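You operate a simulated robot arm through the tools that you are given. There is no shell and no other tool. Be economical: measure what you need, move in short steps, check, and stop when the job is done.

Carry out the task below with a simulated robot arm. There is one attempt and no reset: what you move stays moved.

TASK
Take the yellow cloth and put it on the white paper slip on the ends bench top. Take the thin blue bobbin and put it on the tall rack upper shelf. Put one of the middle blue weights from the ends bench top on the ends bench shelf. Stack the tiny carton labelled "green" from the spare bench top on top of the tiny carton marked "RED". Take the blue ink bottle and put it on the tall rack bottom shelf. Fetch the tiny grey tape roll and set it on the left rack bottom shelf. Shut the blue sliding lid. Close the upper coil drawer. Take the green tag and put it in the shallow green tray. Fetch the red tag and set it on the pink paper pad. Put the oil bottle on the winder deck. The order is free. Set down upright: thin blue bobbin, blue ink bottle, oil bottle.

It is judged by the outcome, as a careful person would: the job done as asked, and still so three seconds after it is handed in. It fails if anything else is knocked over, pushed out of place, dropped, spilled or broken. A push-on lid holds only when it is set on centred and level and pressed home; a screw cap is set on level and turned clockwise until tight. Flat cloth is picked up by pressing the open fingertips on it (5 to 10 N) and closing them slowly along it; thin cloth reads only 2 to 8 mm in the jaws.

THE ROBOT
A 7-joint arm with a two-finger parallel gripper on a trunk, on a base that drives. Base frame: it is fixed to the floor where the robot stands at the start and does not move with it; the origin is under the middle of the robot, x ahead of it, y to its left, z up; the surface under the hand at the start is at about z = 760. Lengths are in mm, angles in degrees, forces in N, time in s.
With the tool pointing down near the work surface it reaches from about 200 to 740 mm from the robot's upright axis, wherever it stands. Its first joint turns from -166.0 to 166.0 degrees. Places, roughly: blue ink bottle [500, 1250, 750]; blue sliding lid [500, 4500, 800]; ends bench shelf [600, -300, 200]; green tag [750, 7250, 500]; left rack bottom shelf [500, 3100, 100]; middle blue weight (4x4x2 cm) [400, 0, 800]; oil bottle [1000, 6000, 750]; paper slip [500, 0, 750]; pink paper pad (20x27x2 cm) [5200, 6200, 800]; red tag [750, 6750, 1250]; shallow green tray inside (16x18 cm) [420, 3900, 800]; tall rack bottom shelf [500, 3600, 100]; tall rack upper shelf [500, 3600, 1200]; thin blue bobbin (8x8x8 cm) [400, 100, 200]; tiny carton [500, -2000, 750]; tiny grey tape roll (6x6x3 cm) [500, 3200, 500]; upper coil drawer [5000, 6500, 600]; winder deck (12x22 cm) [720, 2660, 800]; yellow cloth (6x5x3 cm) [600, 0, 800]. Payload 1.57 kg.
The tool frame sits at the grasp point between the pads (the TCP): z along the fingers, y along the line on which they close. The tips reach 30 mm beyond it. The gripper opens to 110 mm. The fingers are 24 mm wide and 12 mm thick; the gripper's body (48 by 112 mm) begins 78 mm behind the TCP.
Orientation is that of the tool frame in the base frame, as a unit quaternion [w, x, y, z]. With the fingers straight down and closing along the base's y, the tool's x points along the base's -x, its y along +y and its z along -z.

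THE INTERFACE
- The arm moves only by the tool arm_command. Its arguments are lists of equal length, an entry for each row: "rotation": the turn, a rotation vector about the tool's x, y, z in degrees, a list of three; "translation": the shift along the tool's x, y, z in mm, a list of three; "gripper": the gripper command, from -1 (fully open) to 1 (shut), values between in proportion. In form: {"rotation": [[rx, ry, rz], ...], "translation": [[x, y, z], ...], "gripper": [gripper, ...]}. A call has 1 to 12 rows; each row is the pose to reach, as a shift and turn from the pose commanded when the call began, along the tool's axes at that moment. Each row takes 0.2 s and may step no farther than 50 mm and 8.6 degrees from the row before; otherwise, or with a gripper value out of range, the whole call is refused. A pose out of reach is approached as far as the arm can. The call stops where the force on the tool passes 40 N (or 10 N more than at its start, if that is more) or the arm is blocked; 0.2 s more then pass. Each finger travels about 45 mm/s and halts on what it meets, pressing with about 37 N; the grip force reading is that of the motor and also rises with nothing between the fingers. The clock runs only during rows and for 0.2 s after the last one: add rows that repeat a pose to give the fingers time. The reply holds the time, the measured pose of the TCP, the force on the tool along the base axes, the opening and the grip force, in the units named above and with some noise, with the torque about the TCP (base axes, N m) and any sound that the robot's microphone picked up.
- Cameras (640 x 400 px; columns grow to the right, rows downward): "scene" is now at [0.9, 115.7, 1460.9]; the picture's right is [-0.56, -0.83, 0.00], its down [-0.68, 0.46, -0.57] and it looks along [0.47, -0.32, -0.82] (base axes); focal length 252 px, centre (320, 200). "wrist" rides on the gripper at [70, 16, -141] in the tool frame; the picture's right is [-0.23, 0.97, 0.00], its down [-0.86, -0.20, -0.48] and it looks along [-0.47, -0.11, 0.88] (tool axes); focal length 222 px, centre (320, 200).
- snapshot(camera): a new picture of that camera. No time passes.
- lift_body(by): slides the trunk up (or, below 0, down) by that many mm; the arm and the scene camera ride with it, the base frame stays. It gives what a move gives, with no picture.
- drive_base(legs): drives the robot by 1 to 6 legs, each [ahead, turn to the left] in mm and degrees, along the robot's own axes; the way and the turn of a leg run together, so that a leg with both is an arc; at most 1500 mm and 180 degrees a leg. The arm and the cameras ride along, it lands a little off, and it stops where it bumps. It gives what a move gives.
- head_to(pan, tilt): turns the head with the scene camera to pan (to the left, within 155 degrees either way) and tilt (down, from -29 to 69), counted from straight ahead of the robot. It gives what a move gives.
- point_at(camera, pixels): for up to 12 pixels [column, row] of the newest picture of that camera ("zoom" is the newest enlarged one), the place [x, y, z] in the base frame of the surface seen there, good to about 2 mm, but the place of the scene camera against the robot may be out by one fixed shift of up to 18 mm in any direction. No time passes.
- zoom(camera, box): a new picture of the part [left, top, right, bottom] of that camera's present view, enlarged. No time passes.
- sign_off(): hands the job in; it is judged then, once.

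Work in short steps. Measure before you move; look again where a grasp or a placing could have gone wrong, and mend it. You have 350 turns and 270 pictures in all, those below and enlarged ones among them. Open the gripper and draw the arm clear of the work before you hand the job in, unless the task says otherwise; then end with one line.

The tools are called as name(argument=value, ...) on one line, values as JSON. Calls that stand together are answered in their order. arm_command: Moves the arm, as the interface text tells. Its arguments: {"type":"object","properties":{"rotation":{"type":"array","items":{"type":"array","items":{"type":"number"}}},"translation":{"type":"array","items":{"type":"array","items":{"type":"number"}}},"gripper":{"type":"array","items":{"type":"number"}}},"required":["rotation","translation","gripper"]} The other tools are called the same way: lift_body (by) slides the trunk up or down; drive_base (legs) drives the base; head_to (pan, tilt) turns the head that bears the scene camera; snapshot (camera) takes a picture; point_at (camera, pixels) gives the place of the surface under pixels of a picture; zoom (camera, box) takes an enlarged picture of a part of a camera's view; sign_off () hands the job in.

At the start:

```text
t: 0.0
position: [338.9, -304.4, 986.8]
orientation: [0.0, 0.0, 1.0, 0.0]
contact_force: [-0.1, 0.2, -0.5]
torque: [-0.01, 0.02, 0.03]
grip_width: 109.9
grip_force: 0.0
trunk travel left (down, up): [-400.0, 190.0]
robot x, y, heading: [0.6, -1.3, -0.5]
head pan, tilt: [-34.0, 55.1]
```

scene: 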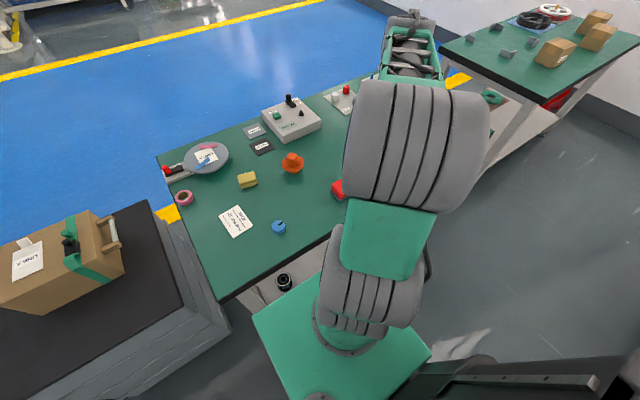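
wrist: 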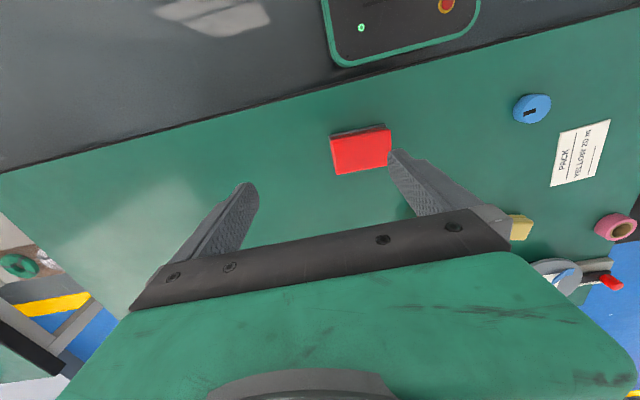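

The scene shows the slip (236,220), yellow cloth (247,180), blue weight (278,227) and a dark item under the bench (284,282). I measure these.

zoom(camera="scene", box=[150, 80, 350, 300])

point_at(camera="scene", pixels=[[236, 220], [247, 180], [278, 227], [338, 190], [284, 282], [185, 198], [292, 163], [224, 300], [158, 156], [340, 230]])

```text
1.82 times, centred on (250, 190) of scene
```

zoom: 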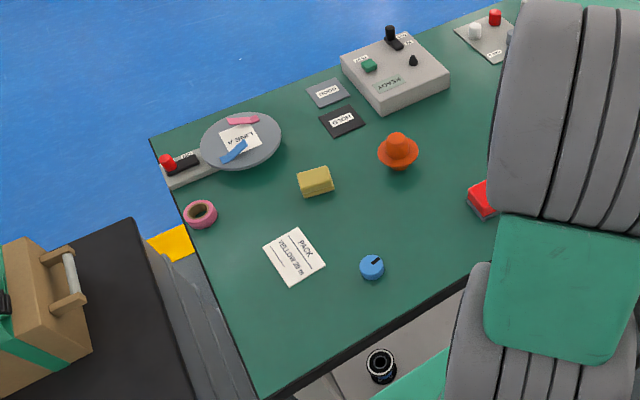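

```text
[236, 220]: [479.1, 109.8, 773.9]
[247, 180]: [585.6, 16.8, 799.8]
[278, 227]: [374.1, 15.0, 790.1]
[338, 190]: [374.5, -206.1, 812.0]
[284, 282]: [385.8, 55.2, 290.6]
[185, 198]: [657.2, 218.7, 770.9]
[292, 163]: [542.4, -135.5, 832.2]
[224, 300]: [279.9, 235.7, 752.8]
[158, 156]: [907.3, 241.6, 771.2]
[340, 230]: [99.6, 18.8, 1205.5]
```

Next I move the open hand above the slip/cloth area, keeping height 987, to measure with the wrist camera.

arm_command(rotation=[[0, 0, 0], [0, 0, 0], [0, 0, 0], [0, 0, 0], [0, 0, 0], [0, 0, 0], [0, 0, 0], [0, 0, 0], [0, 0, 0]], translation=[[-18, 36, 0], [-36, 72, 0], [-54, 108, 0], [-72, 144, 0], [-90, 180, 0], [-108, 216, 0], [-126, 252, 0], [-144, 288, 0], [-161, 324, 0]], gripper=[-1, -1, -1, -1, -1, -1, -1, -1, -1])

snapshot(camera="wrist")

snapshot(camera="scene")

```text
t: 2.0
position: [501.5, 15.7, 984.9]
orientation: [0.0, 0.0, 1.0, 0.0]
contact_force: [0.9, 0.3, -0.1]
torque: [0.0, 0.01, 0.01]
grip_width: 110.1
grip_force: 0.1
trunk travel left (down, up): [-400.0, 190.0]
robot x, y, heading: [0.4, 1.2, -0.0]
head pan, tilt: [-34.0, 55.1]
```

```text
266 pictures are left
```

wrist: 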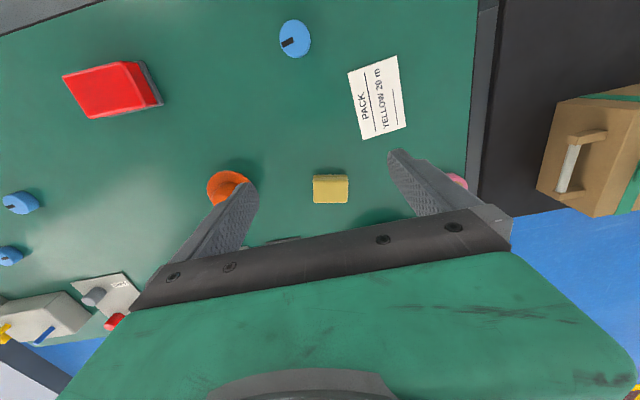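

```text
265 pictures are left
```

scene: 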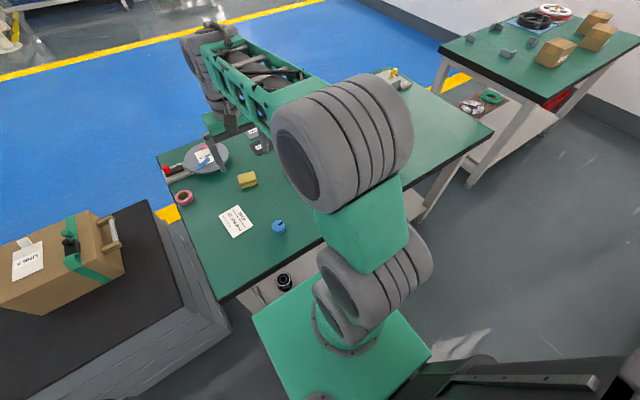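

Wrist shows three blue weights: (295,38), (20,202), (10,256). I measure those with the cloth (331,188) and slip corners.

point_at(camera="wrist", pixels=[[331, 188], [314, 201], [347, 201], [314, 177], [349, 176], [378, 98], [348, 73], [396, 57], [406, 128], [361, 138], [301, 36], [292, 57]])

zoom(camera="wrist", box=[0, 160, 160, 260])

zoom(camera="wrist", box=[240, 0, 400, 100])

point_at(camera="wrist", pixels=[[295, 20], [280, 38], [311, 38], [20, 202], [5, 205], [39, 205], [20, 192], [1, 256], [23, 256], [300, 120], [105, 90], [231, 182]])

```text
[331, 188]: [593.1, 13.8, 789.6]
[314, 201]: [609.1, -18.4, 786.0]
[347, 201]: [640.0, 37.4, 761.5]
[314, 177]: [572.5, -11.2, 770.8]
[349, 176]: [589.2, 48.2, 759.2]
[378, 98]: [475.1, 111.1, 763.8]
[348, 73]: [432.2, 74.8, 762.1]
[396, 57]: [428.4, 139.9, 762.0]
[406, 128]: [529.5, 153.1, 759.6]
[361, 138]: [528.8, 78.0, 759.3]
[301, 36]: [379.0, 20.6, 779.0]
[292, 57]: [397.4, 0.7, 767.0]
```

```text
4.00 times, centred on (80, 210) of wrist
```

zoom: 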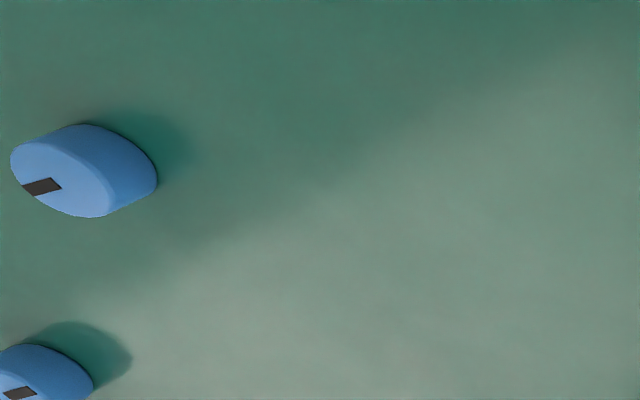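

```text
4.00 times, centred on (320, 50) of wrist
```

zoom: 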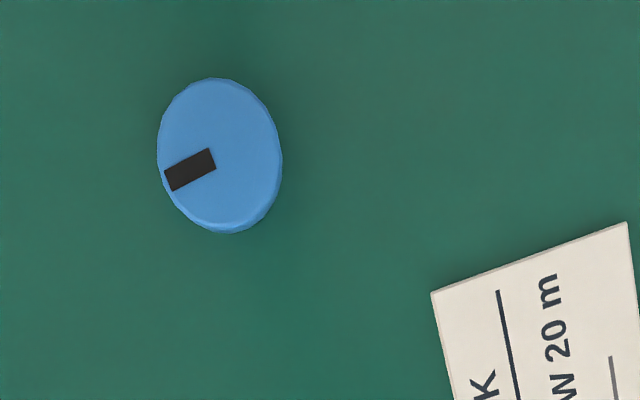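

```text
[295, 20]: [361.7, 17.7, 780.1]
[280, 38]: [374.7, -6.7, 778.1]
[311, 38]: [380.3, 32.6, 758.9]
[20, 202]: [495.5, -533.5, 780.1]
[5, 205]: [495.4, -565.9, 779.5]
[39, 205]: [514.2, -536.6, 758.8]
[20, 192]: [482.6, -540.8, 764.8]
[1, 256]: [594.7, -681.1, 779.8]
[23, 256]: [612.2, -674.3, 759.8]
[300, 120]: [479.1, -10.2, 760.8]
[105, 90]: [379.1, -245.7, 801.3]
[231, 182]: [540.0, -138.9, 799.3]
```

I zoom the cloth for its outline.

zoom(camera="wrist", box=[291, 163, 371, 213])

```text
8.00 times, centred on (331, 188) of wrist
```

zoom: 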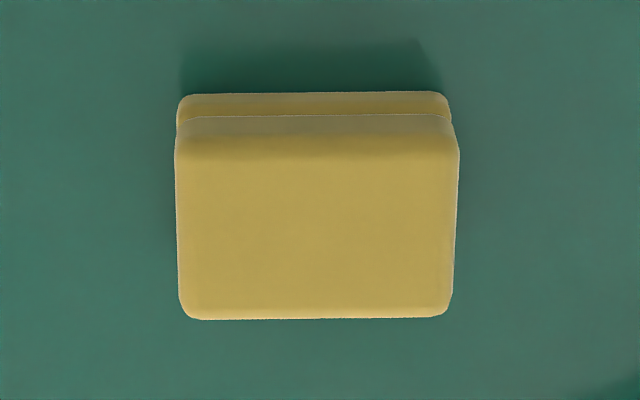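

point_at(camera="zoom", pixels=[[185, 220], [445, 220], [320, 140], [320, 312], [320, 95], [190, 305], [440, 305], [190, 150], [445, 150]])

```text
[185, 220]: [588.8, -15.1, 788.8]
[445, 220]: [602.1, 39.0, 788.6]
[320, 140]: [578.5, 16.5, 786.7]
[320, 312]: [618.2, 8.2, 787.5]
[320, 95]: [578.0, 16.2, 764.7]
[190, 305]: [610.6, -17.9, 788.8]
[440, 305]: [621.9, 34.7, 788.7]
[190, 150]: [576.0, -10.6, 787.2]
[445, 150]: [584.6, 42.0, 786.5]
```

Cloth centre ≈ (598,12), long axis turned 13.6°. I line up above it and descend with the jaws open.

arm_command(rotation=[[0, 0, 7], [0, 0, 13.6], [0, 0, 13.6], [0, 0, 13.6], [0, 0, 13.6], [0, 0, 13.6]], translation=[[-40, -2, 20], [-80, -4, 40], [-97, -5, 80], [-97, -5, 110], [-97, -5, 130], [-97, -5, 130]], gripper=[-1, -1, -1, -1, -1, -1])

snapshot(camera="wrist")

```text
t: 3.4
position: [596.9, 14.4, 856.7]
orientation: [-0.001, 0.118, 0.993, -0.001]
contact_force: [-0.2, 0.5, 0.4]
torque: [0.01, -0.03, 0.05]
grip_width: 110.1
grip_force: 0.0
trunk travel left (down, up): [-400.0, 190.0]
robot x, y, heading: [2.4, 0.8, -0.2]
head pan, tilt: [-34.0, 55.1]
```

```text
261 pictures are left
```

wrist: 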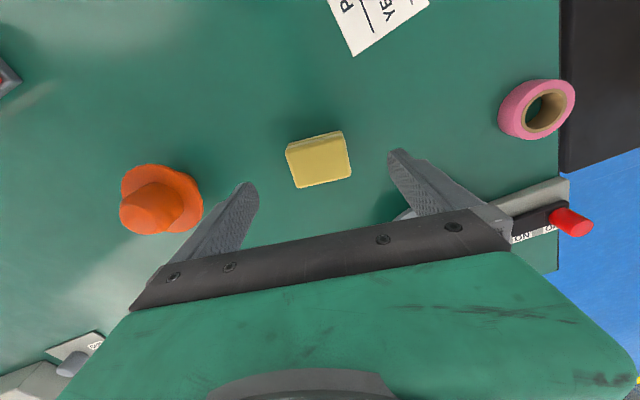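

Cloth at (320,158) lies squarely between the finger tips. I go down to TCP z≈795 and close.

arm_command(rotation=[[0, 0, 0], [0, 0, 0], [0, 0, 0], [0, 0, 0], [0, 0, 0], [0, 0, 0], [0, 0, 0], [0, 0, 0], [0, 0, 0]], translation=[[0, 0, 30], [0, 0, 55], [0, 0, 62], [0, 0, 62], [0, 0, 62], [0, 0, 62], [0, 0, 62], [0, 0, 62], [0, 0, 62]], gripper=[-1, -1, -1, 0, 0.3, 0.5, 0.5, 0.5, 0.5])

```text
t: 5.4
position: [596.8, 14.6, 794.1]
orientation: [0.0, 0.119, 0.993, -0.001]
contact_force: [0.2, -0.1, 0.0]
torque: [0.0, 0.0, -0.02]
grip_width: 58.8
grip_force: 37.2
trunk travel left (down, up): [-400.0, 190.0]
robot x, y, heading: [4.0, -3.4, -0.1]
head pan, tilt: [-34.0, 55.1]
```

Gripped at 58.8 mm. I lift, carry to the slip centre (479,112), turning back to match the slip.

arm_command(rotation=[[0, 0, 0], [0, 0, 0], [0, 0, -6], [0, 0, -12], [0, 0, -18], [0, 0, -18], [0, 0, -18], [0, 0, -18], [0, 0, -18]], translation=[[0, 0, -30], [0, 0, -60], [40, 20, -60], [80, 40, -60], [115, 56, -60], [137.7, 67.5, -60], [137.7, 67.5, -30], [137.7, 67.5, -10], [137.7, 67.5, -10]], gripper=[0.5, 0.5, 0.5, 0.5, 0.5, 0.5, 0.5, 0.5, 0.5])

snapshot(camera="wrist")

snapshot(camera="scene")

```text
t: 7.4
position: [479.0, 114.2, 804.7]
orientation: [0.0, -0.039, 0.999, 0.001]
contact_force: [0.2, 0.5, -0.6]
torque: [0.02, 0.01, 0.01]
grip_width: 58.4
grip_force: 36.5
trunk travel left (down, up): [-400.0, 190.0]
robot x, y, heading: [-0.2, 0.1, 0.1]
head pan, tilt: [-34.0, 55.1]
```

```text
260 pictures are left
```

wrist: 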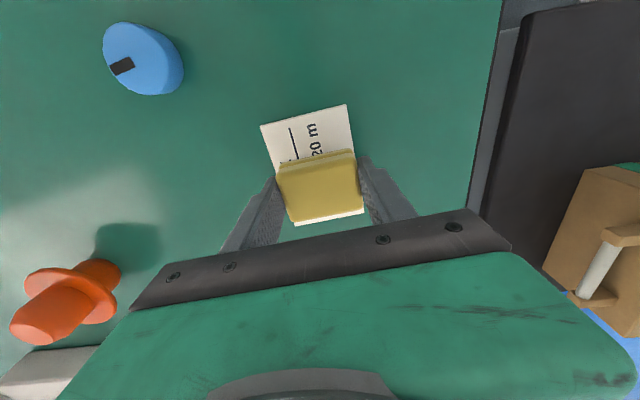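

```text
259 pictures are left
```

scene: 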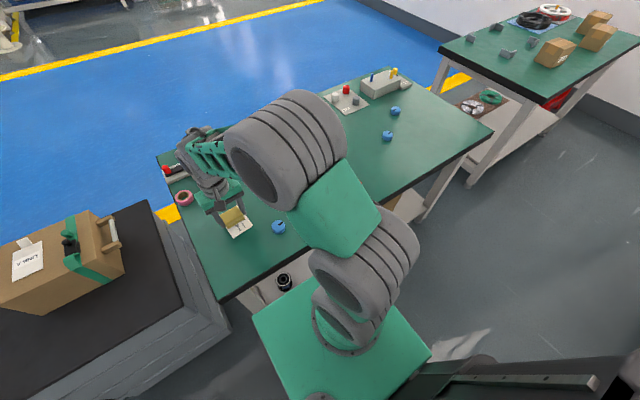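

The slip is visible under the cloth; check alignment from slip corners and cloth edges.

point_at(camera="wrist", pixels=[[263, 127], [344, 106], [297, 224], [362, 212], [320, 200], [278, 178], [355, 155], [290, 215], [360, 208]])

```text
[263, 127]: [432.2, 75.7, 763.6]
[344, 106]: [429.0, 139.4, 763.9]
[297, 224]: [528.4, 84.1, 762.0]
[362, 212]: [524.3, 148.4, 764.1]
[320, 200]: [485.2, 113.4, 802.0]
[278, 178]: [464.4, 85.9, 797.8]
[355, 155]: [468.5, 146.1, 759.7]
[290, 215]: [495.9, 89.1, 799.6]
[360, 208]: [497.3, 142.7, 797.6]
```

Aligned within 2 mm; shift y −2, lower 9, release and rise.

arm_command(rotation=[[0, 0, 0], [0, 0, 0], [0, 0, 0], [0, 0, 0], [0, 0, 0], [0, 0, 0], [0, 0, 0], [0, 0, 0], [0, 0, 0]], translation=[[0, -2, 5], [0, -2, 9], [0, -2, 9], [0, -2, 9], [0, -2, 9], [0, -2, 9], [0, -2, -30], [0, -2, -75], [0, -2, -120]], gripper=[0.5, 0.5, 0.5, 0, -0.5, -0.5, -1, -1, -1])

snapshot(camera="wrist")

```text
t: 9.4
position: [479.1, 111.2, 922.4]
orientation: [-0.001, -0.038, 0.999, 0.0]
contact_force: [-0.2, 0.7, 0.6]
torque: [0.02, 0.01, 0.0]
grip_width: 110.0
grip_force: 0.0
trunk travel left (down, up): [-400.0, 190.0]
robot x, y, heading: [2.1, 0.8, -0.0]
head pan, tilt: [-34.0, 55.1]
```

```text
258 pictures are left
```

wrist: 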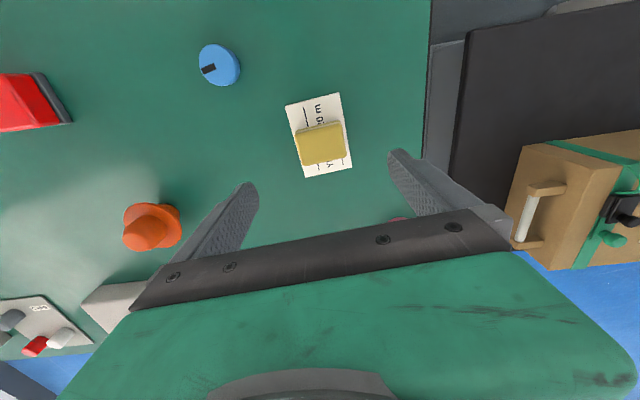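

Cloth is on the slip. Now I compare the blue weights' sizes in the scene view: (395,110), (387,136), (278,227), and look around the shelf.

zoom(camera="scene", box=[320, 60, 520, 185])

zoom(camera="scene", box=[220, 200, 340, 320])

```text
3.20 times, centred on (420, 122) of scene
```

zoom: 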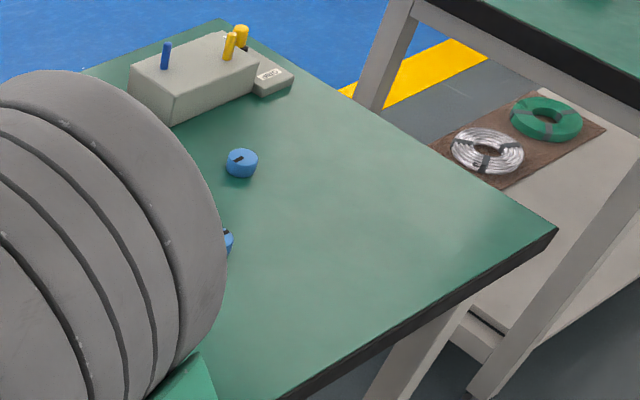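

```text
3.33 times, centred on (280, 260) of scene
```

zoom: 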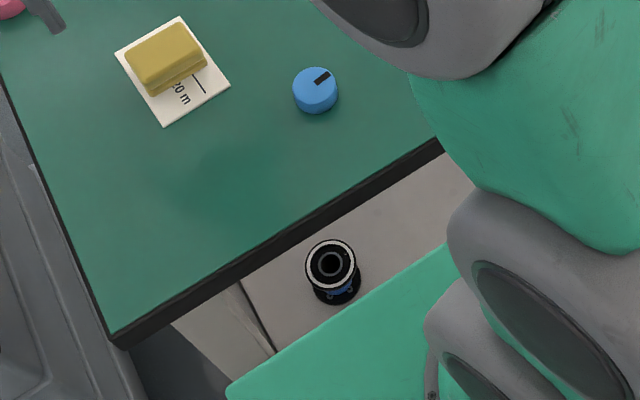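

The bobbin sits on the shelf below. I look at the shelf geometry and also take a wide look left.

point_at(camera="zoom", pixels=[[330, 245], [308, 262], [353, 258], [335, 300], [400, 220], [260, 310], [120, 340], [300, 330], [420, 150], [350, 325], [242, 285], [272, 345]])

head_to(pan=40, tilt=30)

snapshot(camera="scene")

head_to(pan=90, tilt=15)

snapshot(camera="scene")

head_to(pan=-80, tilt=25)

snapshot(camera="scene")

```text
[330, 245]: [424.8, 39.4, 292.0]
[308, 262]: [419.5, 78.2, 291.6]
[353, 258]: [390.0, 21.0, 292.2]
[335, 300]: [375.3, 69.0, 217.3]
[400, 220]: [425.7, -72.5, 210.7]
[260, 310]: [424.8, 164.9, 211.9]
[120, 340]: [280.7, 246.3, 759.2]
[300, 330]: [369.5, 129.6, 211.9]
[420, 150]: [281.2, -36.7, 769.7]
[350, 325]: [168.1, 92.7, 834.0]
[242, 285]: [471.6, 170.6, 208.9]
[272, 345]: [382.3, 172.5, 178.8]
```

```text
t: 10.9
position: [479.7, 111.1, 921.2]
orientation: [0.001, -0.038, 0.999, 0.0]
contact_force: [-0.1, 0.4, 0.6]
torque: [0.03, 0.0, 0.0]
grip_width: 109.9
grip_force: 0.0
trunk travel left (down, up): [-400.0, 190.0]
robot x, y, heading: [1.9, 3.2, 0.1]
head pan, tilt: [40.0, 30.0]
```

```text
255 pictures are left
```

scene: 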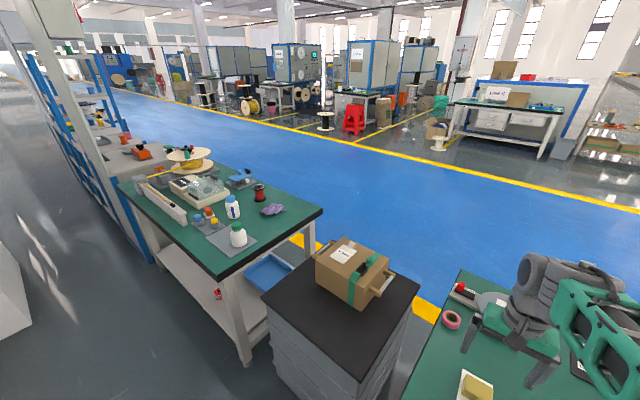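

```text
t: 12.0
position: [480.0, 110.7, 922.4]
orientation: [0.001, -0.038, 0.999, 0.0]
contact_force: [0.3, 0.0, 0.5]
torque: [-0.01, 0.0, 0.01]
grip_width: 110.0
grip_force: 0.1
trunk travel left (down, up): [-400.0, 190.0]
robot x, y, heading: [-0.8, 2.3, 0.0]
head pan, tilt: [90.0, 15.0]
```

```text
254 pictures are left
```

scene: 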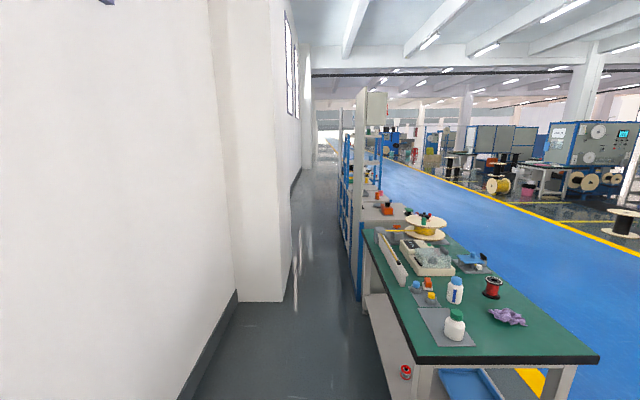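

```text
t: 14.6
position: [480.3, 111.0, 922.3]
orientation: [0.0, -0.039, 0.999, 0.0]
contact_force: [0.2, -0.8, 0.7]
torque: [0.0, -0.01, -0.02]
grip_width: 110.1
grip_force: 0.1
trunk travel left (down, up): [-400.0, 190.0]
robot x, y, heading: [0.2, 1.1, 0.0]
head pan, tilt: [-80.0, 25.0]
```

```text
253 pictures are left
```

scene: 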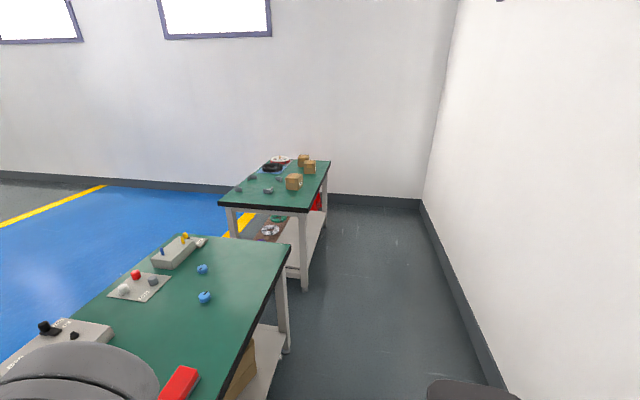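

I check wall clearance behind and the sizes of the weights in this view, zooming on the two right ones.

point_at(camera="scene", pixels=[[485, 340], [440, 250], [240, 350], [285, 345], [204, 292], [202, 266], [308, 285], [293, 182], [310, 168], [304, 160], [268, 191]])

zoom(camera="scene", box=[180, 250, 230, 310])

zoom(camera="scene", box=[210, 130, 350, 250])

```text
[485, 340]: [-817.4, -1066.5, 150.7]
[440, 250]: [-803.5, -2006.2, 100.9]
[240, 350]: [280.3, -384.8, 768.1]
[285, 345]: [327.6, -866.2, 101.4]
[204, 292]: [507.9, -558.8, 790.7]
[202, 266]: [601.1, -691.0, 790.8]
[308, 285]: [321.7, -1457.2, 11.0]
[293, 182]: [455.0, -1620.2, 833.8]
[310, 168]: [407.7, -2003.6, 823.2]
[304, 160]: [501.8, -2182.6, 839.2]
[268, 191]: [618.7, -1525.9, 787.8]
```

```text
6.67 times, centred on (205, 280) of scene
```

zoom: 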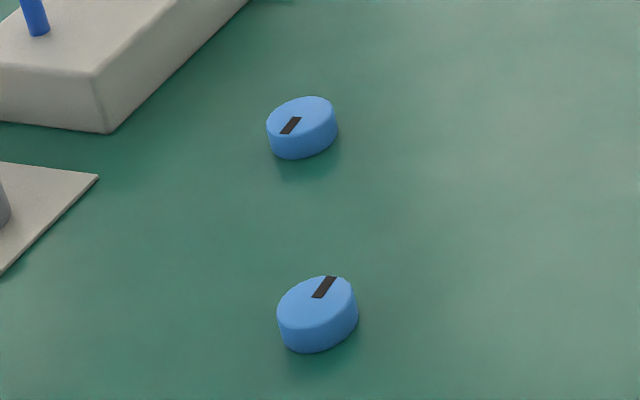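

```text
3.33 times, centred on (280, 190) of scene
```

zoom: 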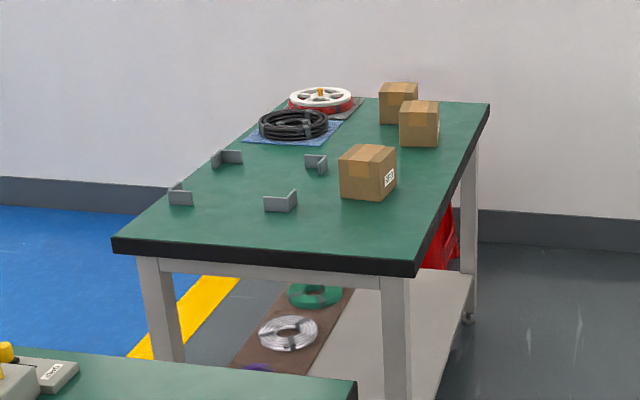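

All three weights look alike; I take the one at (378,13), grasping with the hand pitched 45° so the same pitch can place it under the bench top. First shift above, un-yaw.

arm_command(rotation=[[0, 0, 2], [0, 0, 4.4], [0, 0, 4.4], [0, 0, 4.4], [0, 0, 4.4]], translation=[[40, -20, 0], [80, -41, 0], [120, -62, 0], [160, -82, 0], [166, -85.5, 0]], gripper=[-1, -1, -1, -1, -1])

arm_command(rotation=[[0, -7.5, 0], [0, -15, 0], [0, -22.5, 0], [0, -30, 0], [0, -37.5, 0], [0, -45, 0], [0, -45, 0]], translation=[[0, 0, 0], [0, 0, 0], [0, 0, 0], [0, 0, 0], [0, 0, 0], [0, 0, 0], [0, 0, 0]], gripper=[-0.6, -0.5, -0.4, -0.3, -0.3, -0.3, -0.3])

snapshot(camera="wrist")

```text
t: 15.8
position: [319.8, 10.6, 923.4]
orientation: [-0.001, 0.0, 1.0, 0.0]
contact_force: [0.9, 0.1, 0.1]
torque: [-0.05, -0.03, -0.02]
grip_width: 110.0
grip_force: 0.0
trunk travel left (down, up): [-400.0, 190.0]
robot x, y, heading: [-2.1, 3.2, -0.2]
head pan, tilt: [-80.0, 25.0]
```

```text
t: 16.6
position: [298.4, 5.6, 867.8]
orientation: [0.069, 0.008, 0.997, -0.012]
contact_force: [0.8, -1.1, 0.8]
torque: [0.0, 0.02, 0.01]
grip_width: 71.5
grip_force: 0.0
trunk travel left (down, up): [-400.0, 190.0]
robot x, y, heading: [-1.6, 0.6, 0.3]
head pan, tilt: [-80.0, 25.0]
stopped in row 4: the arm was blocked; the commanded pose is now the measured one
```

```text
250 pictures are left
```

wrist: 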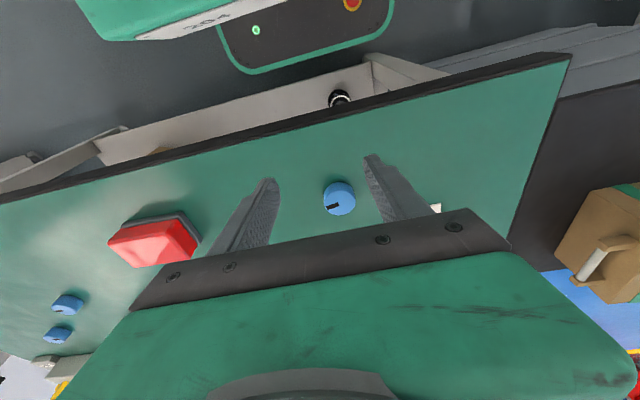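

The pitching was blocked because the hand is too near the trunk. I raise slightly, then drive the base back 250 mm to gain room.

arm_command(rotation=[[0, 0, 0], [0, 0, 0]], translation=[[0, 0, -40], [0, 0, -60]], gripper=[-0.3, -0.3])

drive_base(legs=[[-250, 0]])

```text
t: 17.4
position: [270.7, 4.8, 892.1]
orientation: [0.002, 0.012, 1.0, -0.021]
contact_force: [0.3, -0.4, 0.3]
torque: [0.01, 0.01, -0.01]
grip_width: 71.5
grip_force: 0.0
trunk travel left (down, up): [-400.0, 190.0]
robot x, y, heading: [1.1, -2.2, -0.0]
head pan, tilt: [-80.0, 25.0]
stopped in row 2: the arm was blocked; the commanded pose is now the measured one
```

```text
t: 19.2
position: [28.0, 4.1, 891.2]
orientation: [0.004, 0.014, 1.0, -0.02]
contact_force: [-0.5, 0.2, -0.6]
torque: [-0.05, 0.01, 0.0]
grip_width: 71.3
grip_force: 0.1
trunk travel left (down, up): [-400.0, 190.0]
robot x, y, heading: [-245.2, 2.0, -0.2]
head pan, tilt: [-80.0, 25.0]
```

Now extend forward and straighten, then pitch.

arm_command(rotation=[[-1, 0, -0.8], [-2.3, 0.4, -1.6], [-2.3, 0.4, -1.6], [-2.3, 0.4, -1.6], [-2.3, 0.4, -1.6], [-2.3, 0.4, -1.6], [-2.3, 0.4, -1.6], [-2.3, 0.4, -1.6]], translation=[[-40, 0, -10], [-80, 2, -20], [-120, 3, -20], [-160, 4, -20], [-200, 5, -20], [-240, 6, -20], [-280, 7, -20], [-315, 9, -20]], gripper=[-0.3, -0.3, -0.3, -0.3, -0.3, -0.3, -0.3, -0.3])

arm_command(rotation=[[0, -7.5, 0], [0, -15, 0], [0, -22.5, 0], [0, -30, 0], [0, -37.5, 0], [0, -45, 0], [0, -45, 0]], translation=[[0, 0, 0], [0, 0, 0], [0, 0, 0], [0, 0, 0], [0, 0, 0], [0, 0, 0], [0, 0, 0]], gripper=[-0.3, -0.3, -0.3, -0.3, -0.3, -0.3, -0.3])

snapshot(camera="wrist")

```text
t: 21.0
position: [345.3, 5.9, 912.8]
orientation: [-0.001, 0.001, 1.0, 0.0]
contact_force: [0.2, -0.5, 0.7]
torque: [-0.04, -0.03, 0.0]
grip_width: 71.5
grip_force: 0.0
trunk travel left (down, up): [-400.0, 190.0]
robot x, y, heading: [-247.1, -0.2, -0.1]
head pan, tilt: [-80.0, 25.0]
```

```text
t: 22.6
position: [342.7, 6.7, 912.4]
orientation: [0.384, 0.001, 0.923, -0.001]
contact_force: [-0.5, -0.2, 0.6]
torque: [0.01, 0.04, 0.0]
grip_width: 71.3
grip_force: 0.0
trunk travel left (down, up): [-400.0, 190.0]
robot x, y, heading: [-247.9, -1.5, -0.0]
head pan, tilt: [-80.0, 25.0]
```

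```text
249 pictures are left
```

wrist: 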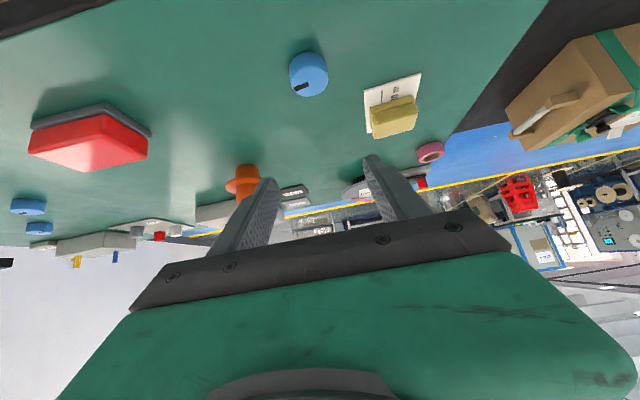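

Pitch reached. I re-measure the weight at (309,73).

point_at(camera="wrist", pixels=[[309, 73], [291, 75], [326, 72], [309, 60], [308, 92], [307, 53]])

```text
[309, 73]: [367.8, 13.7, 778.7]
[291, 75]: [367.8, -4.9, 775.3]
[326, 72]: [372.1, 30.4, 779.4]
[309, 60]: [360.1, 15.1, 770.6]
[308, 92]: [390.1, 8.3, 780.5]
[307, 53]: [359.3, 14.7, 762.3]
```

Weight centre ≈ (378,12.5). Descend to TCP (367,12.5,793) and close.

arm_command(rotation=[[0, 0, 0], [0, 0, 0], [0, 0, 0], [0, 0, 0], [0, 0, 0], [0, 0, 0], [0, 0, 0], [0, 0, 0], [0, 0, 0]], translation=[[22, 2, 34], [44, 4, 67], [60, 6, 90], [67, 6, 101], [67, 6, 101], [67, 6, 101], [67, 6, 101], [67, 6, 101], [67, 6, 101]], gripper=[-0.3, -0.3, -0.3, -0.3, -0.1, 0.2, 0.6, 0.8, 0.8])

snapshot(camera="wrist")

```text
t: 24.6
position: [366.0, 11.6, 793.0]
orientation: [0.383, 0.001, 0.924, 0.001]
contact_force: [1.8, -0.9, 0.5]
torque: [-0.02, -0.03, -0.03]
grip_width: 38.6
grip_force: 37.2
trunk travel left (down, up): [-400.0, 190.0]
robot x, y, heading: [-243.8, -3.2, -0.1]
head pan, tilt: [-80.0, 25.0]
```

```text
248 pictures are left
```

wrist: 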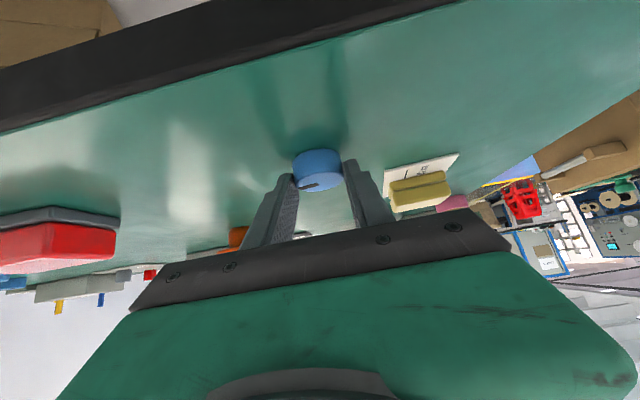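

Held at 38.6 mm. Lift, draw back clear of the bench edge.

arm_command(rotation=[[0, 0, 0], [0, 0, 0], [0, 0, 0], [0, 0, 0], [0, 0, 0], [0, 0, 0], [0, 0, 0]], translation=[[-21, 0, -21], [-42, 0, -42], [-12, 0, -72], [18, 0, -102], [48, 0, -132], [78, 0, -162], [92, 0, -176]], gripper=[0.8, 0.8, 0.8, 0.8, 0.8, 0.8, 0.8])

head_to(pan=-10, tilt=55)

snapshot(camera="scene")

```text
t: 26.2
position: [179.2, 11.1, 851.2]
orientation: [0.384, 0.001, 0.924, -0.001]
contact_force: [0.0, 0.1, -3.0]
torque: [0.0, 0.02, 0.01]
grip_width: 38.4
grip_force: 37.0
trunk travel left (down, up): [-400.0, 190.0]
robot x, y, heading: [-248.6, 1.8, -0.1]
head pan, tilt: [-80.0, 25.0]
```

```text
t: 27.6
position: [179.0, 11.8, 851.3]
orientation: [0.383, 0.0, 0.924, 0.0]
contact_force: [0.6, 0.7, -2.0]
torque: [0.01, 0.03, 0.03]
grip_width: 38.4
grip_force: 37.1
trunk travel left (down, up): [-400.0, 190.0]
robot x, y, heading: [-250.8, 0.1, -0.2]
head pan, tilt: [-10.0, 55.0]
```

```text
247 pictures are left
```

scene: 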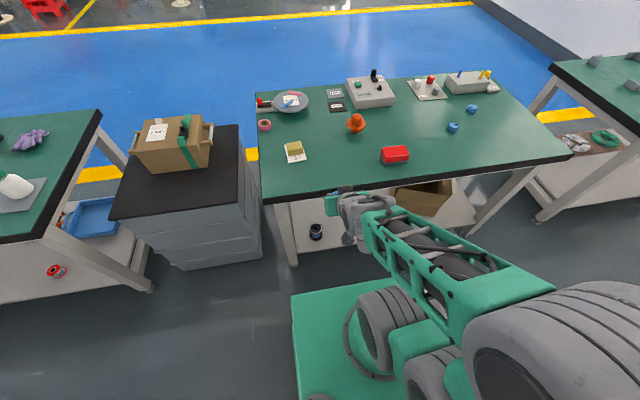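

Clear view. I measure the shelf: bobbin (316,231), shelf spots, box (400,205).

point_at(camera="scene", pixels=[[316, 231], [316, 241], [345, 240], [350, 215], [398, 205], [300, 252], [300, 225], [330, 248], [340, 195], [345, 250], [285, 230], [310, 215]])

zoom(camera="scene", box=[270, 180, 370, 270])

```text
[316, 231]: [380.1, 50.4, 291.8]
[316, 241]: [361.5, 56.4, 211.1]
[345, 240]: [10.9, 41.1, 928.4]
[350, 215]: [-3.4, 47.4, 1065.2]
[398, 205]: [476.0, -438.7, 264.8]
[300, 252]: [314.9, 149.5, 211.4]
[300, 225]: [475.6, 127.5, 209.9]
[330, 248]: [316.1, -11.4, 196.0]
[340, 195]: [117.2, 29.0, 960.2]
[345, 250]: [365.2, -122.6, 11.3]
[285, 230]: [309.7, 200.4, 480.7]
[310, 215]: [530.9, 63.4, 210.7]
```

```text
4.44 times, centred on (320, 225) of scene
```

zoom: 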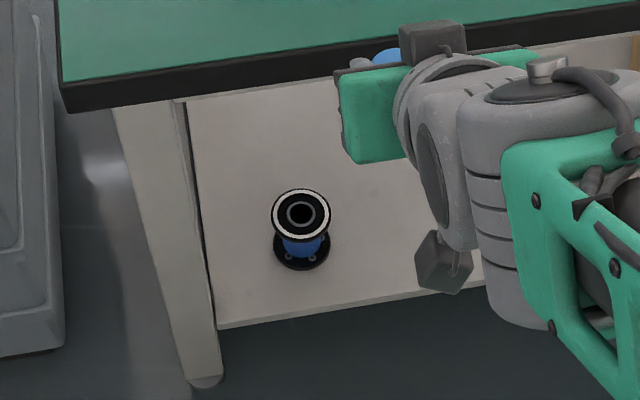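

Shelf top z≈200, front edge x≈315. I lower the trunk fully with the weight held in front of the bench.

lift_body(by=-400)

snapshot(camera="scene")

snapshot(camera="wrist")

```text
t: 31.5
position: [179.9, 11.9, 451.0]
orientation: [0.383, 0.0, 0.924, 0.0]
contact_force: [0.7, -0.6, -1.6]
torque: [-0.01, 0.04, -0.02]
grip_width: 38.6
grip_force: 36.9
trunk travel left (down, up): [0.0, 590.0]
robot x, y, heading: [-245.4, 0.4, -0.1]
head pan, tilt: [-10.0, 55.0]
```

```text
245 pictures are left
```

scene: 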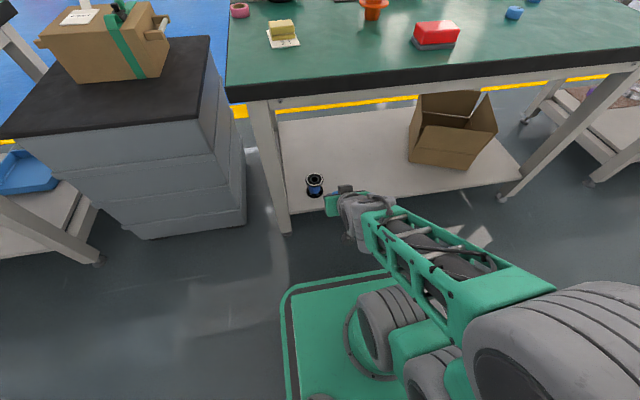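

```text
244 pictures are left
```

wrist: 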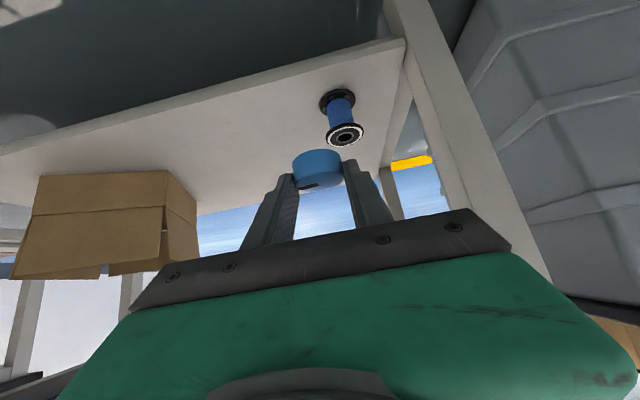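

I measure bobbin and shelf with the wrist camera.

point_at(camera="wrist", pixels=[[345, 136], [340, 110], [337, 96], [250, 130], [200, 150], [300, 80], [389, 60], [270, 150], [328, 132], [363, 128]])

zoom(camera="wrist", box=[290, 70, 400, 170])

```text
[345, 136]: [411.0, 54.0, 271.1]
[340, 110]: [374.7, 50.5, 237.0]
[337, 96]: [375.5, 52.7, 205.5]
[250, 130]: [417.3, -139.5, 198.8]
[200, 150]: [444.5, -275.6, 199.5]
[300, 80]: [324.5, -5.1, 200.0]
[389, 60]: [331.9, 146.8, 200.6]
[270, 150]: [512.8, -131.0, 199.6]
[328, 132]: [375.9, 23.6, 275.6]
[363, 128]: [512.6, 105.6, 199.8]
```

```text
4.00 times, centred on (345, 120) of wrist
```

zoom: 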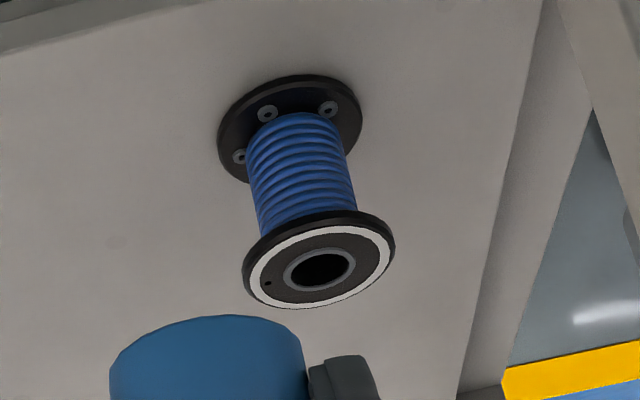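

Shelf top z=200. I bring the weight over (420,−100) on the shelf at TCP z 300.

arm_command(rotation=[[0, 0, 0], [0, 0, 0], [0, 0, 0], [0, 0, 0], [0, 0, 0], [0, 0, 0], [0, 0, 0], [0, 0, 0]], translation=[[-8, -16, 39], [-16, -32, 77], [-24, -48, 115], [-31, -64, 154], [-39, -80, 192], [-47, -96, 230], [-55.2, -112, 268.7], [-55.2, -112, 268.7]], gripper=[0.8, 0.8, 0.8, 0.8, 0.8, 0.8, 0.8, 0.8])

snapshot(camera="scene")

```text
t: 33.3
position: [410.9, -99.5, 300.3]
orientation: [0.383, 0.001, 0.924, 0.0]
contact_force: [0.4, -0.2, -2.2]
torque: [-0.04, 0.02, 0.0]
grip_width: 38.3
grip_force: 36.9
trunk travel left (down, up): [0.0, 590.0]
robot x, y, heading: [-240.4, 0.9, -0.2]
head pan, tilt: [-10.0, 55.0]
```

```text
242 pictures are left
```

scene: 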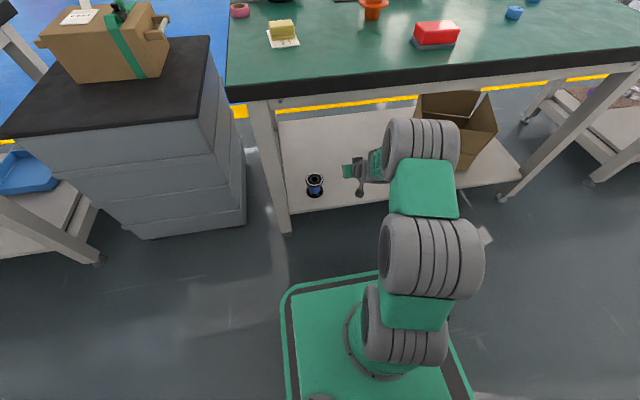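

Good. Lower to the shelf (66 mm), watching contact.

arm_command(rotation=[[0, 0, 0], [0, 0, 0], [0, 0, 0], [0, 0, 0]], translation=[[18, 0, 18], [36, 0, 36], [45.5, 0, 45.5], [46.5, 0, 46.5]], gripper=[0.8, 0.8, 0.8, 0.8])

snapshot(camera="wrist")

```text
t: 34.3
position: [410.6, -98.5, 236.1]
orientation: [0.383, 0.001, 0.924, 0.0]
contact_force: [0.7, 0.2, -2.6]
torque: [0.02, 0.05, 0.05]
grip_width: 38.6
grip_force: 36.8
trunk travel left (down, up): [0.0, 590.0]
robot x, y, heading: [-240.9, 3.4, -0.1]
head pan, tilt: [-10.0, 55.0]
```

```text
241 pictures are left
```

wrist: 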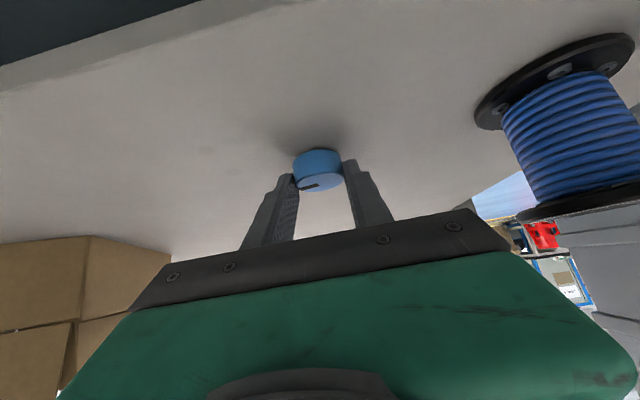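

Still ~2–3 mm up; nudge down 3 mm and open, then rise back.

arm_command(rotation=[[0, 0, 0], [0, 0, 0], [0, 0, 0], [0, 0, 0], [0, 0, 0], [0, 0, 0], [0, 0, 0], [0, 0, 0]], translation=[[2, 0, 2], [2, 0, 2], [2, 0, 2], [2, 0, 2], [2, 0, 2], [2, 0, -20], [2, 0, -60], [2, 0, -100]], gripper=[0.8, 0.8, 0.3, 0, -0.1, -0.1, -0.1, -0.1])

snapshot(camera="wrist")

```text
t: 36.1
position: [335.1, -99.9, 303.5]
orientation: [0.384, 0.0, 0.923, 0.0]
contact_force: [0.2, -0.4, -0.6]
torque: [0.0, 0.01, -0.01]
grip_width: 60.3
grip_force: 0.1
trunk travel left (down, up): [0.0, 590.0]
robot x, y, heading: [-244.2, -2.1, -0.2]
head pan, tilt: [-10.0, 55.0]
```

```text
240 pictures are left
```

wrist: 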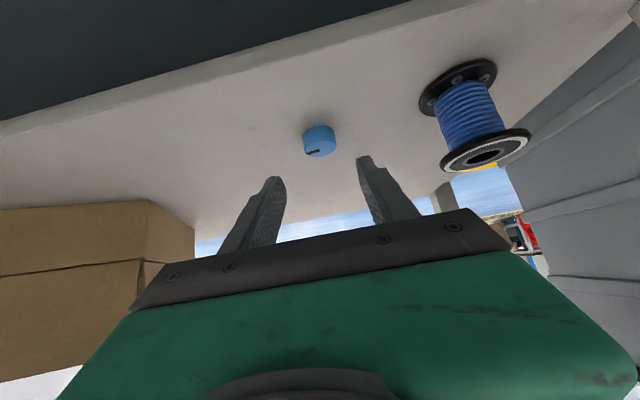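

The weight stands on the shelf. I zoom on the bobbin to get its centre and hub size.

zoom(camera="wrist", box=[400, 50, 540, 190])

point_at(camera="zoom", pixels=[[215, 215], [300, 200], [385, 190], [350, 320], [380, 400], [300, 420], [450, 350], [410, 385], [290, 160], [330, 280]])

```text
2.86 times, centred on (470, 120) of wrist
```

zoom: 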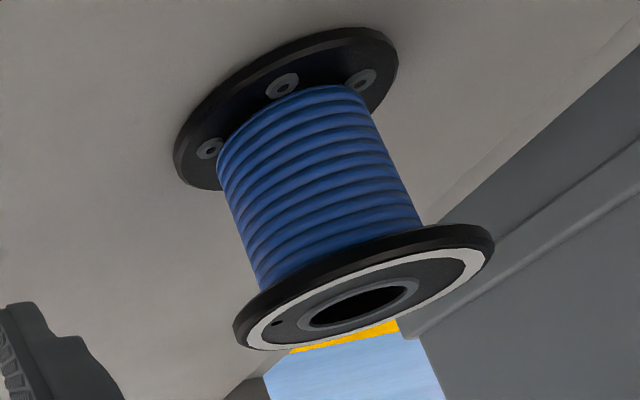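

```text
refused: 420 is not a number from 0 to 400
```

point_at(camera="zoom", pixels=[[225, 170], [300, 160], [365, 140], [235, 330], [490, 260], [430, 228], [270, 285], [410, 220], [262, 280], [180, 170], [390, 70], [350, 180]])

```text
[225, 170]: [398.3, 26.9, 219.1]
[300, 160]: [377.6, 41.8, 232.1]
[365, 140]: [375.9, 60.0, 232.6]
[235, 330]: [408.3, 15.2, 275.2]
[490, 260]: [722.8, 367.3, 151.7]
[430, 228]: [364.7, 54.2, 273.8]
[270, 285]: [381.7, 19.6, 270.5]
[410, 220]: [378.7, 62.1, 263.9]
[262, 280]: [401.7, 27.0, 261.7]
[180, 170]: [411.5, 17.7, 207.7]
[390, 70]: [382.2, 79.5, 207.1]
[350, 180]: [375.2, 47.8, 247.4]
```

Hub centre ≈ (398.5,50.5), r≈23.5, flange gap z 208–268. I move to the pre-grasp (302,50.5,273), pitch 70°, fingers open.

arm_command(rotation=[[0, -6.3, 0], [0, -12.6, 0], [0, -19, 0], [0, -25, 0], [0, -25, 0], [0, -25, 0]], translation=[[11, 37, -1], [22, 74, -2], [33, 111, -2], [45, 150.5, -2], [45, 150.5, -2], [45, 150.5, -2]], gripper=[-0.1, -0.5, -1, -1, -1, -1])

snapshot(camera="wrist")

```text
t: 37.5
position: [302.1, 49.5, 274.7]
orientation: [0.573, 0.0, 0.819, 0.0]
contact_force: [0.2, -0.4, -0.8]
torque: [0.04, 0.02, 0.01]
grip_width: 110.3
grip_force: 0.0
trunk travel left (down, up): [0.0, 590.0]
robot x, y, heading: [-245.6, 0.8, -0.2]
head pan, tilt: [-10.0, 55.0]
```

```text
238 pictures are left
```

wrist: 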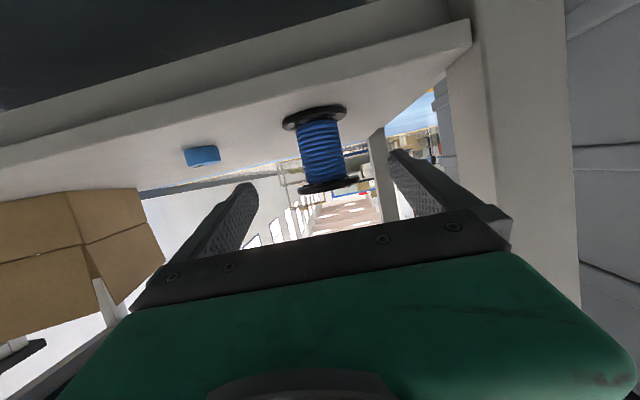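

Bobbin (321,150) centred between the fingers. Advance 95 mm along the tool and close.

arm_command(rotation=[[0, 0, 0], [0, 0, 0], [0, 0, 0], [0, 0, 0], [0, 0, 0], [0, 0, 0], [0, 0, 0], [0, 0, 0], [0, 0, 0], [0, 0, 0]], translation=[[0, 1, 30], [0, 1, 60], [0, 1, 85], [0, 1, 95], [0, 1, 95], [0, 1, 95], [0, 1, 95], [0, 1, 95], [0, 1, 95], [0, 1, 95]], gripper=[-1, -1, -1, -1, -0.5, 0, 0.3, 0.6, 0.6, 0.6])

snapshot(camera="wrist")

```text
t: 39.7
position: [393.7, 53.5, 240.7]
orientation: [0.573, 0.002, 0.82, -0.001]
contact_force: [-0.2, 0.2, 0.5]
torque: [0.01, -0.02, -0.02]
grip_width: 45.6
grip_force: 31.6
trunk travel left (down, up): [0.0, 590.0]
robot x, y, heading: [-242.7, 1.1, -0.0]
head pan, tilt: [-10.0, 55.0]
```

```text
237 pictures are left
```

wrist: 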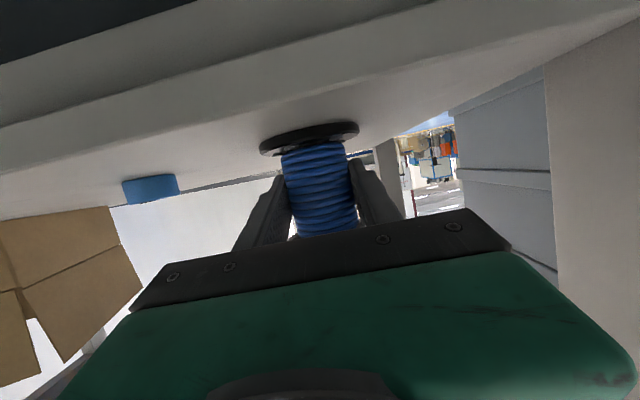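

Gripped at 45.6 mm. Lift 40 mm and draw back out from under the bench.

arm_command(rotation=[[0, 0, 0], [0, 0, 0], [0, 0, 0], [0, 0, 0], [0, 0, 0], [0, 0, 0], [0, 0, 0], [0, 0, 0]], translation=[[-19, 0, -7], [-37.6, 0, -13.7], [-23, 0, -55], [-8, 0, -97], [7, 0, -138], [22, 0, -180], [37, 0, -220], [37, 0, -220]], gripper=[0.6, 0.6, 0.6, 0.6, 0.6, 0.6, 0.6, 0.6])

snapshot(camera="wrist")

snapshot(camera="scene")

```text
t: 41.3
position: [280.6, 71.9, 351.1]
orientation: [0.651, 0.134, 0.746, 0.045]
contact_force: [0.2, 0.0, -0.4]
torque: [0.01, -0.03, 0.04]
grip_width: 45.7
grip_force: 36.6
trunk travel left (down, up): [0.0, 590.0]
robot x, y, heading: [-242.1, -1.8, -0.1]
head pan, tilt: [-10.0, 55.0]
stopped in row 7: the arm was blocked; the commanded pose is now the measured one
```

```text
236 pictures are left
```

wrist: 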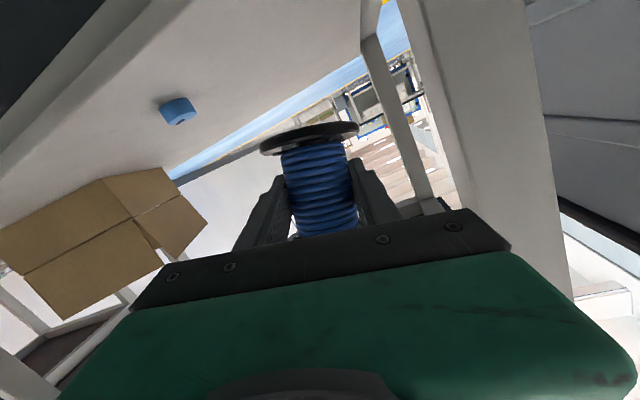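

```text
235 pictures are left
```

scene: 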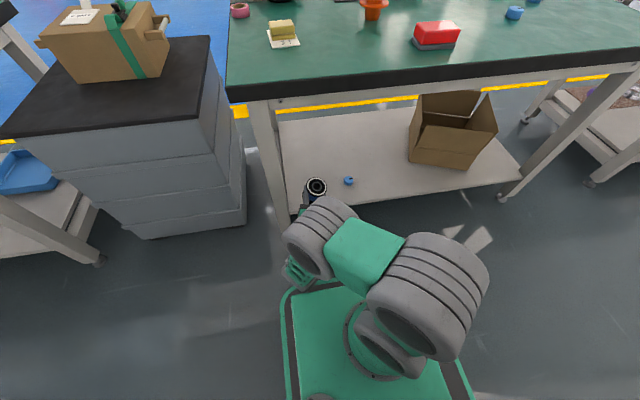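

The arm met its near limit; bobbin is clear of the shelf. I back the base 200 mm to get free.

drive_base(legs=[[-180, 0]])

snapshot(camera="scene")

```text
t: 42.8
position: [99.5, 69.5, 350.9]
orientation: [0.651, 0.132, 0.746, 0.047]
contact_force: [0.7, -0.1, -0.4]
torque: [0.01, 0.04, -0.01]
grip_width: 45.9
grip_force: 36.7
trunk travel left (down, up): [0.0, 590.0]
robot x, y, heading: [-427.6, 1.3, -0.4]
head pan, tilt: [-10.0, 55.0]
```

```text
234 pictures are left
```

scene: 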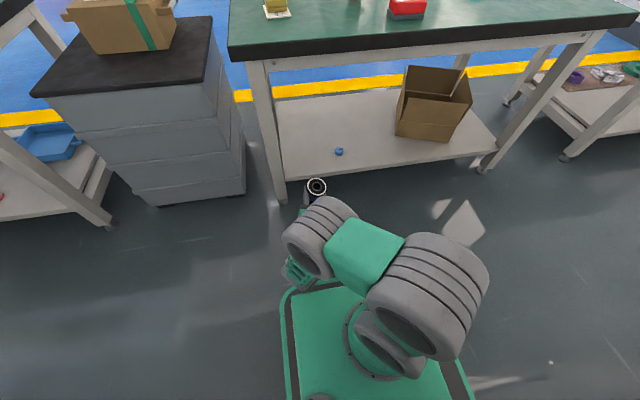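

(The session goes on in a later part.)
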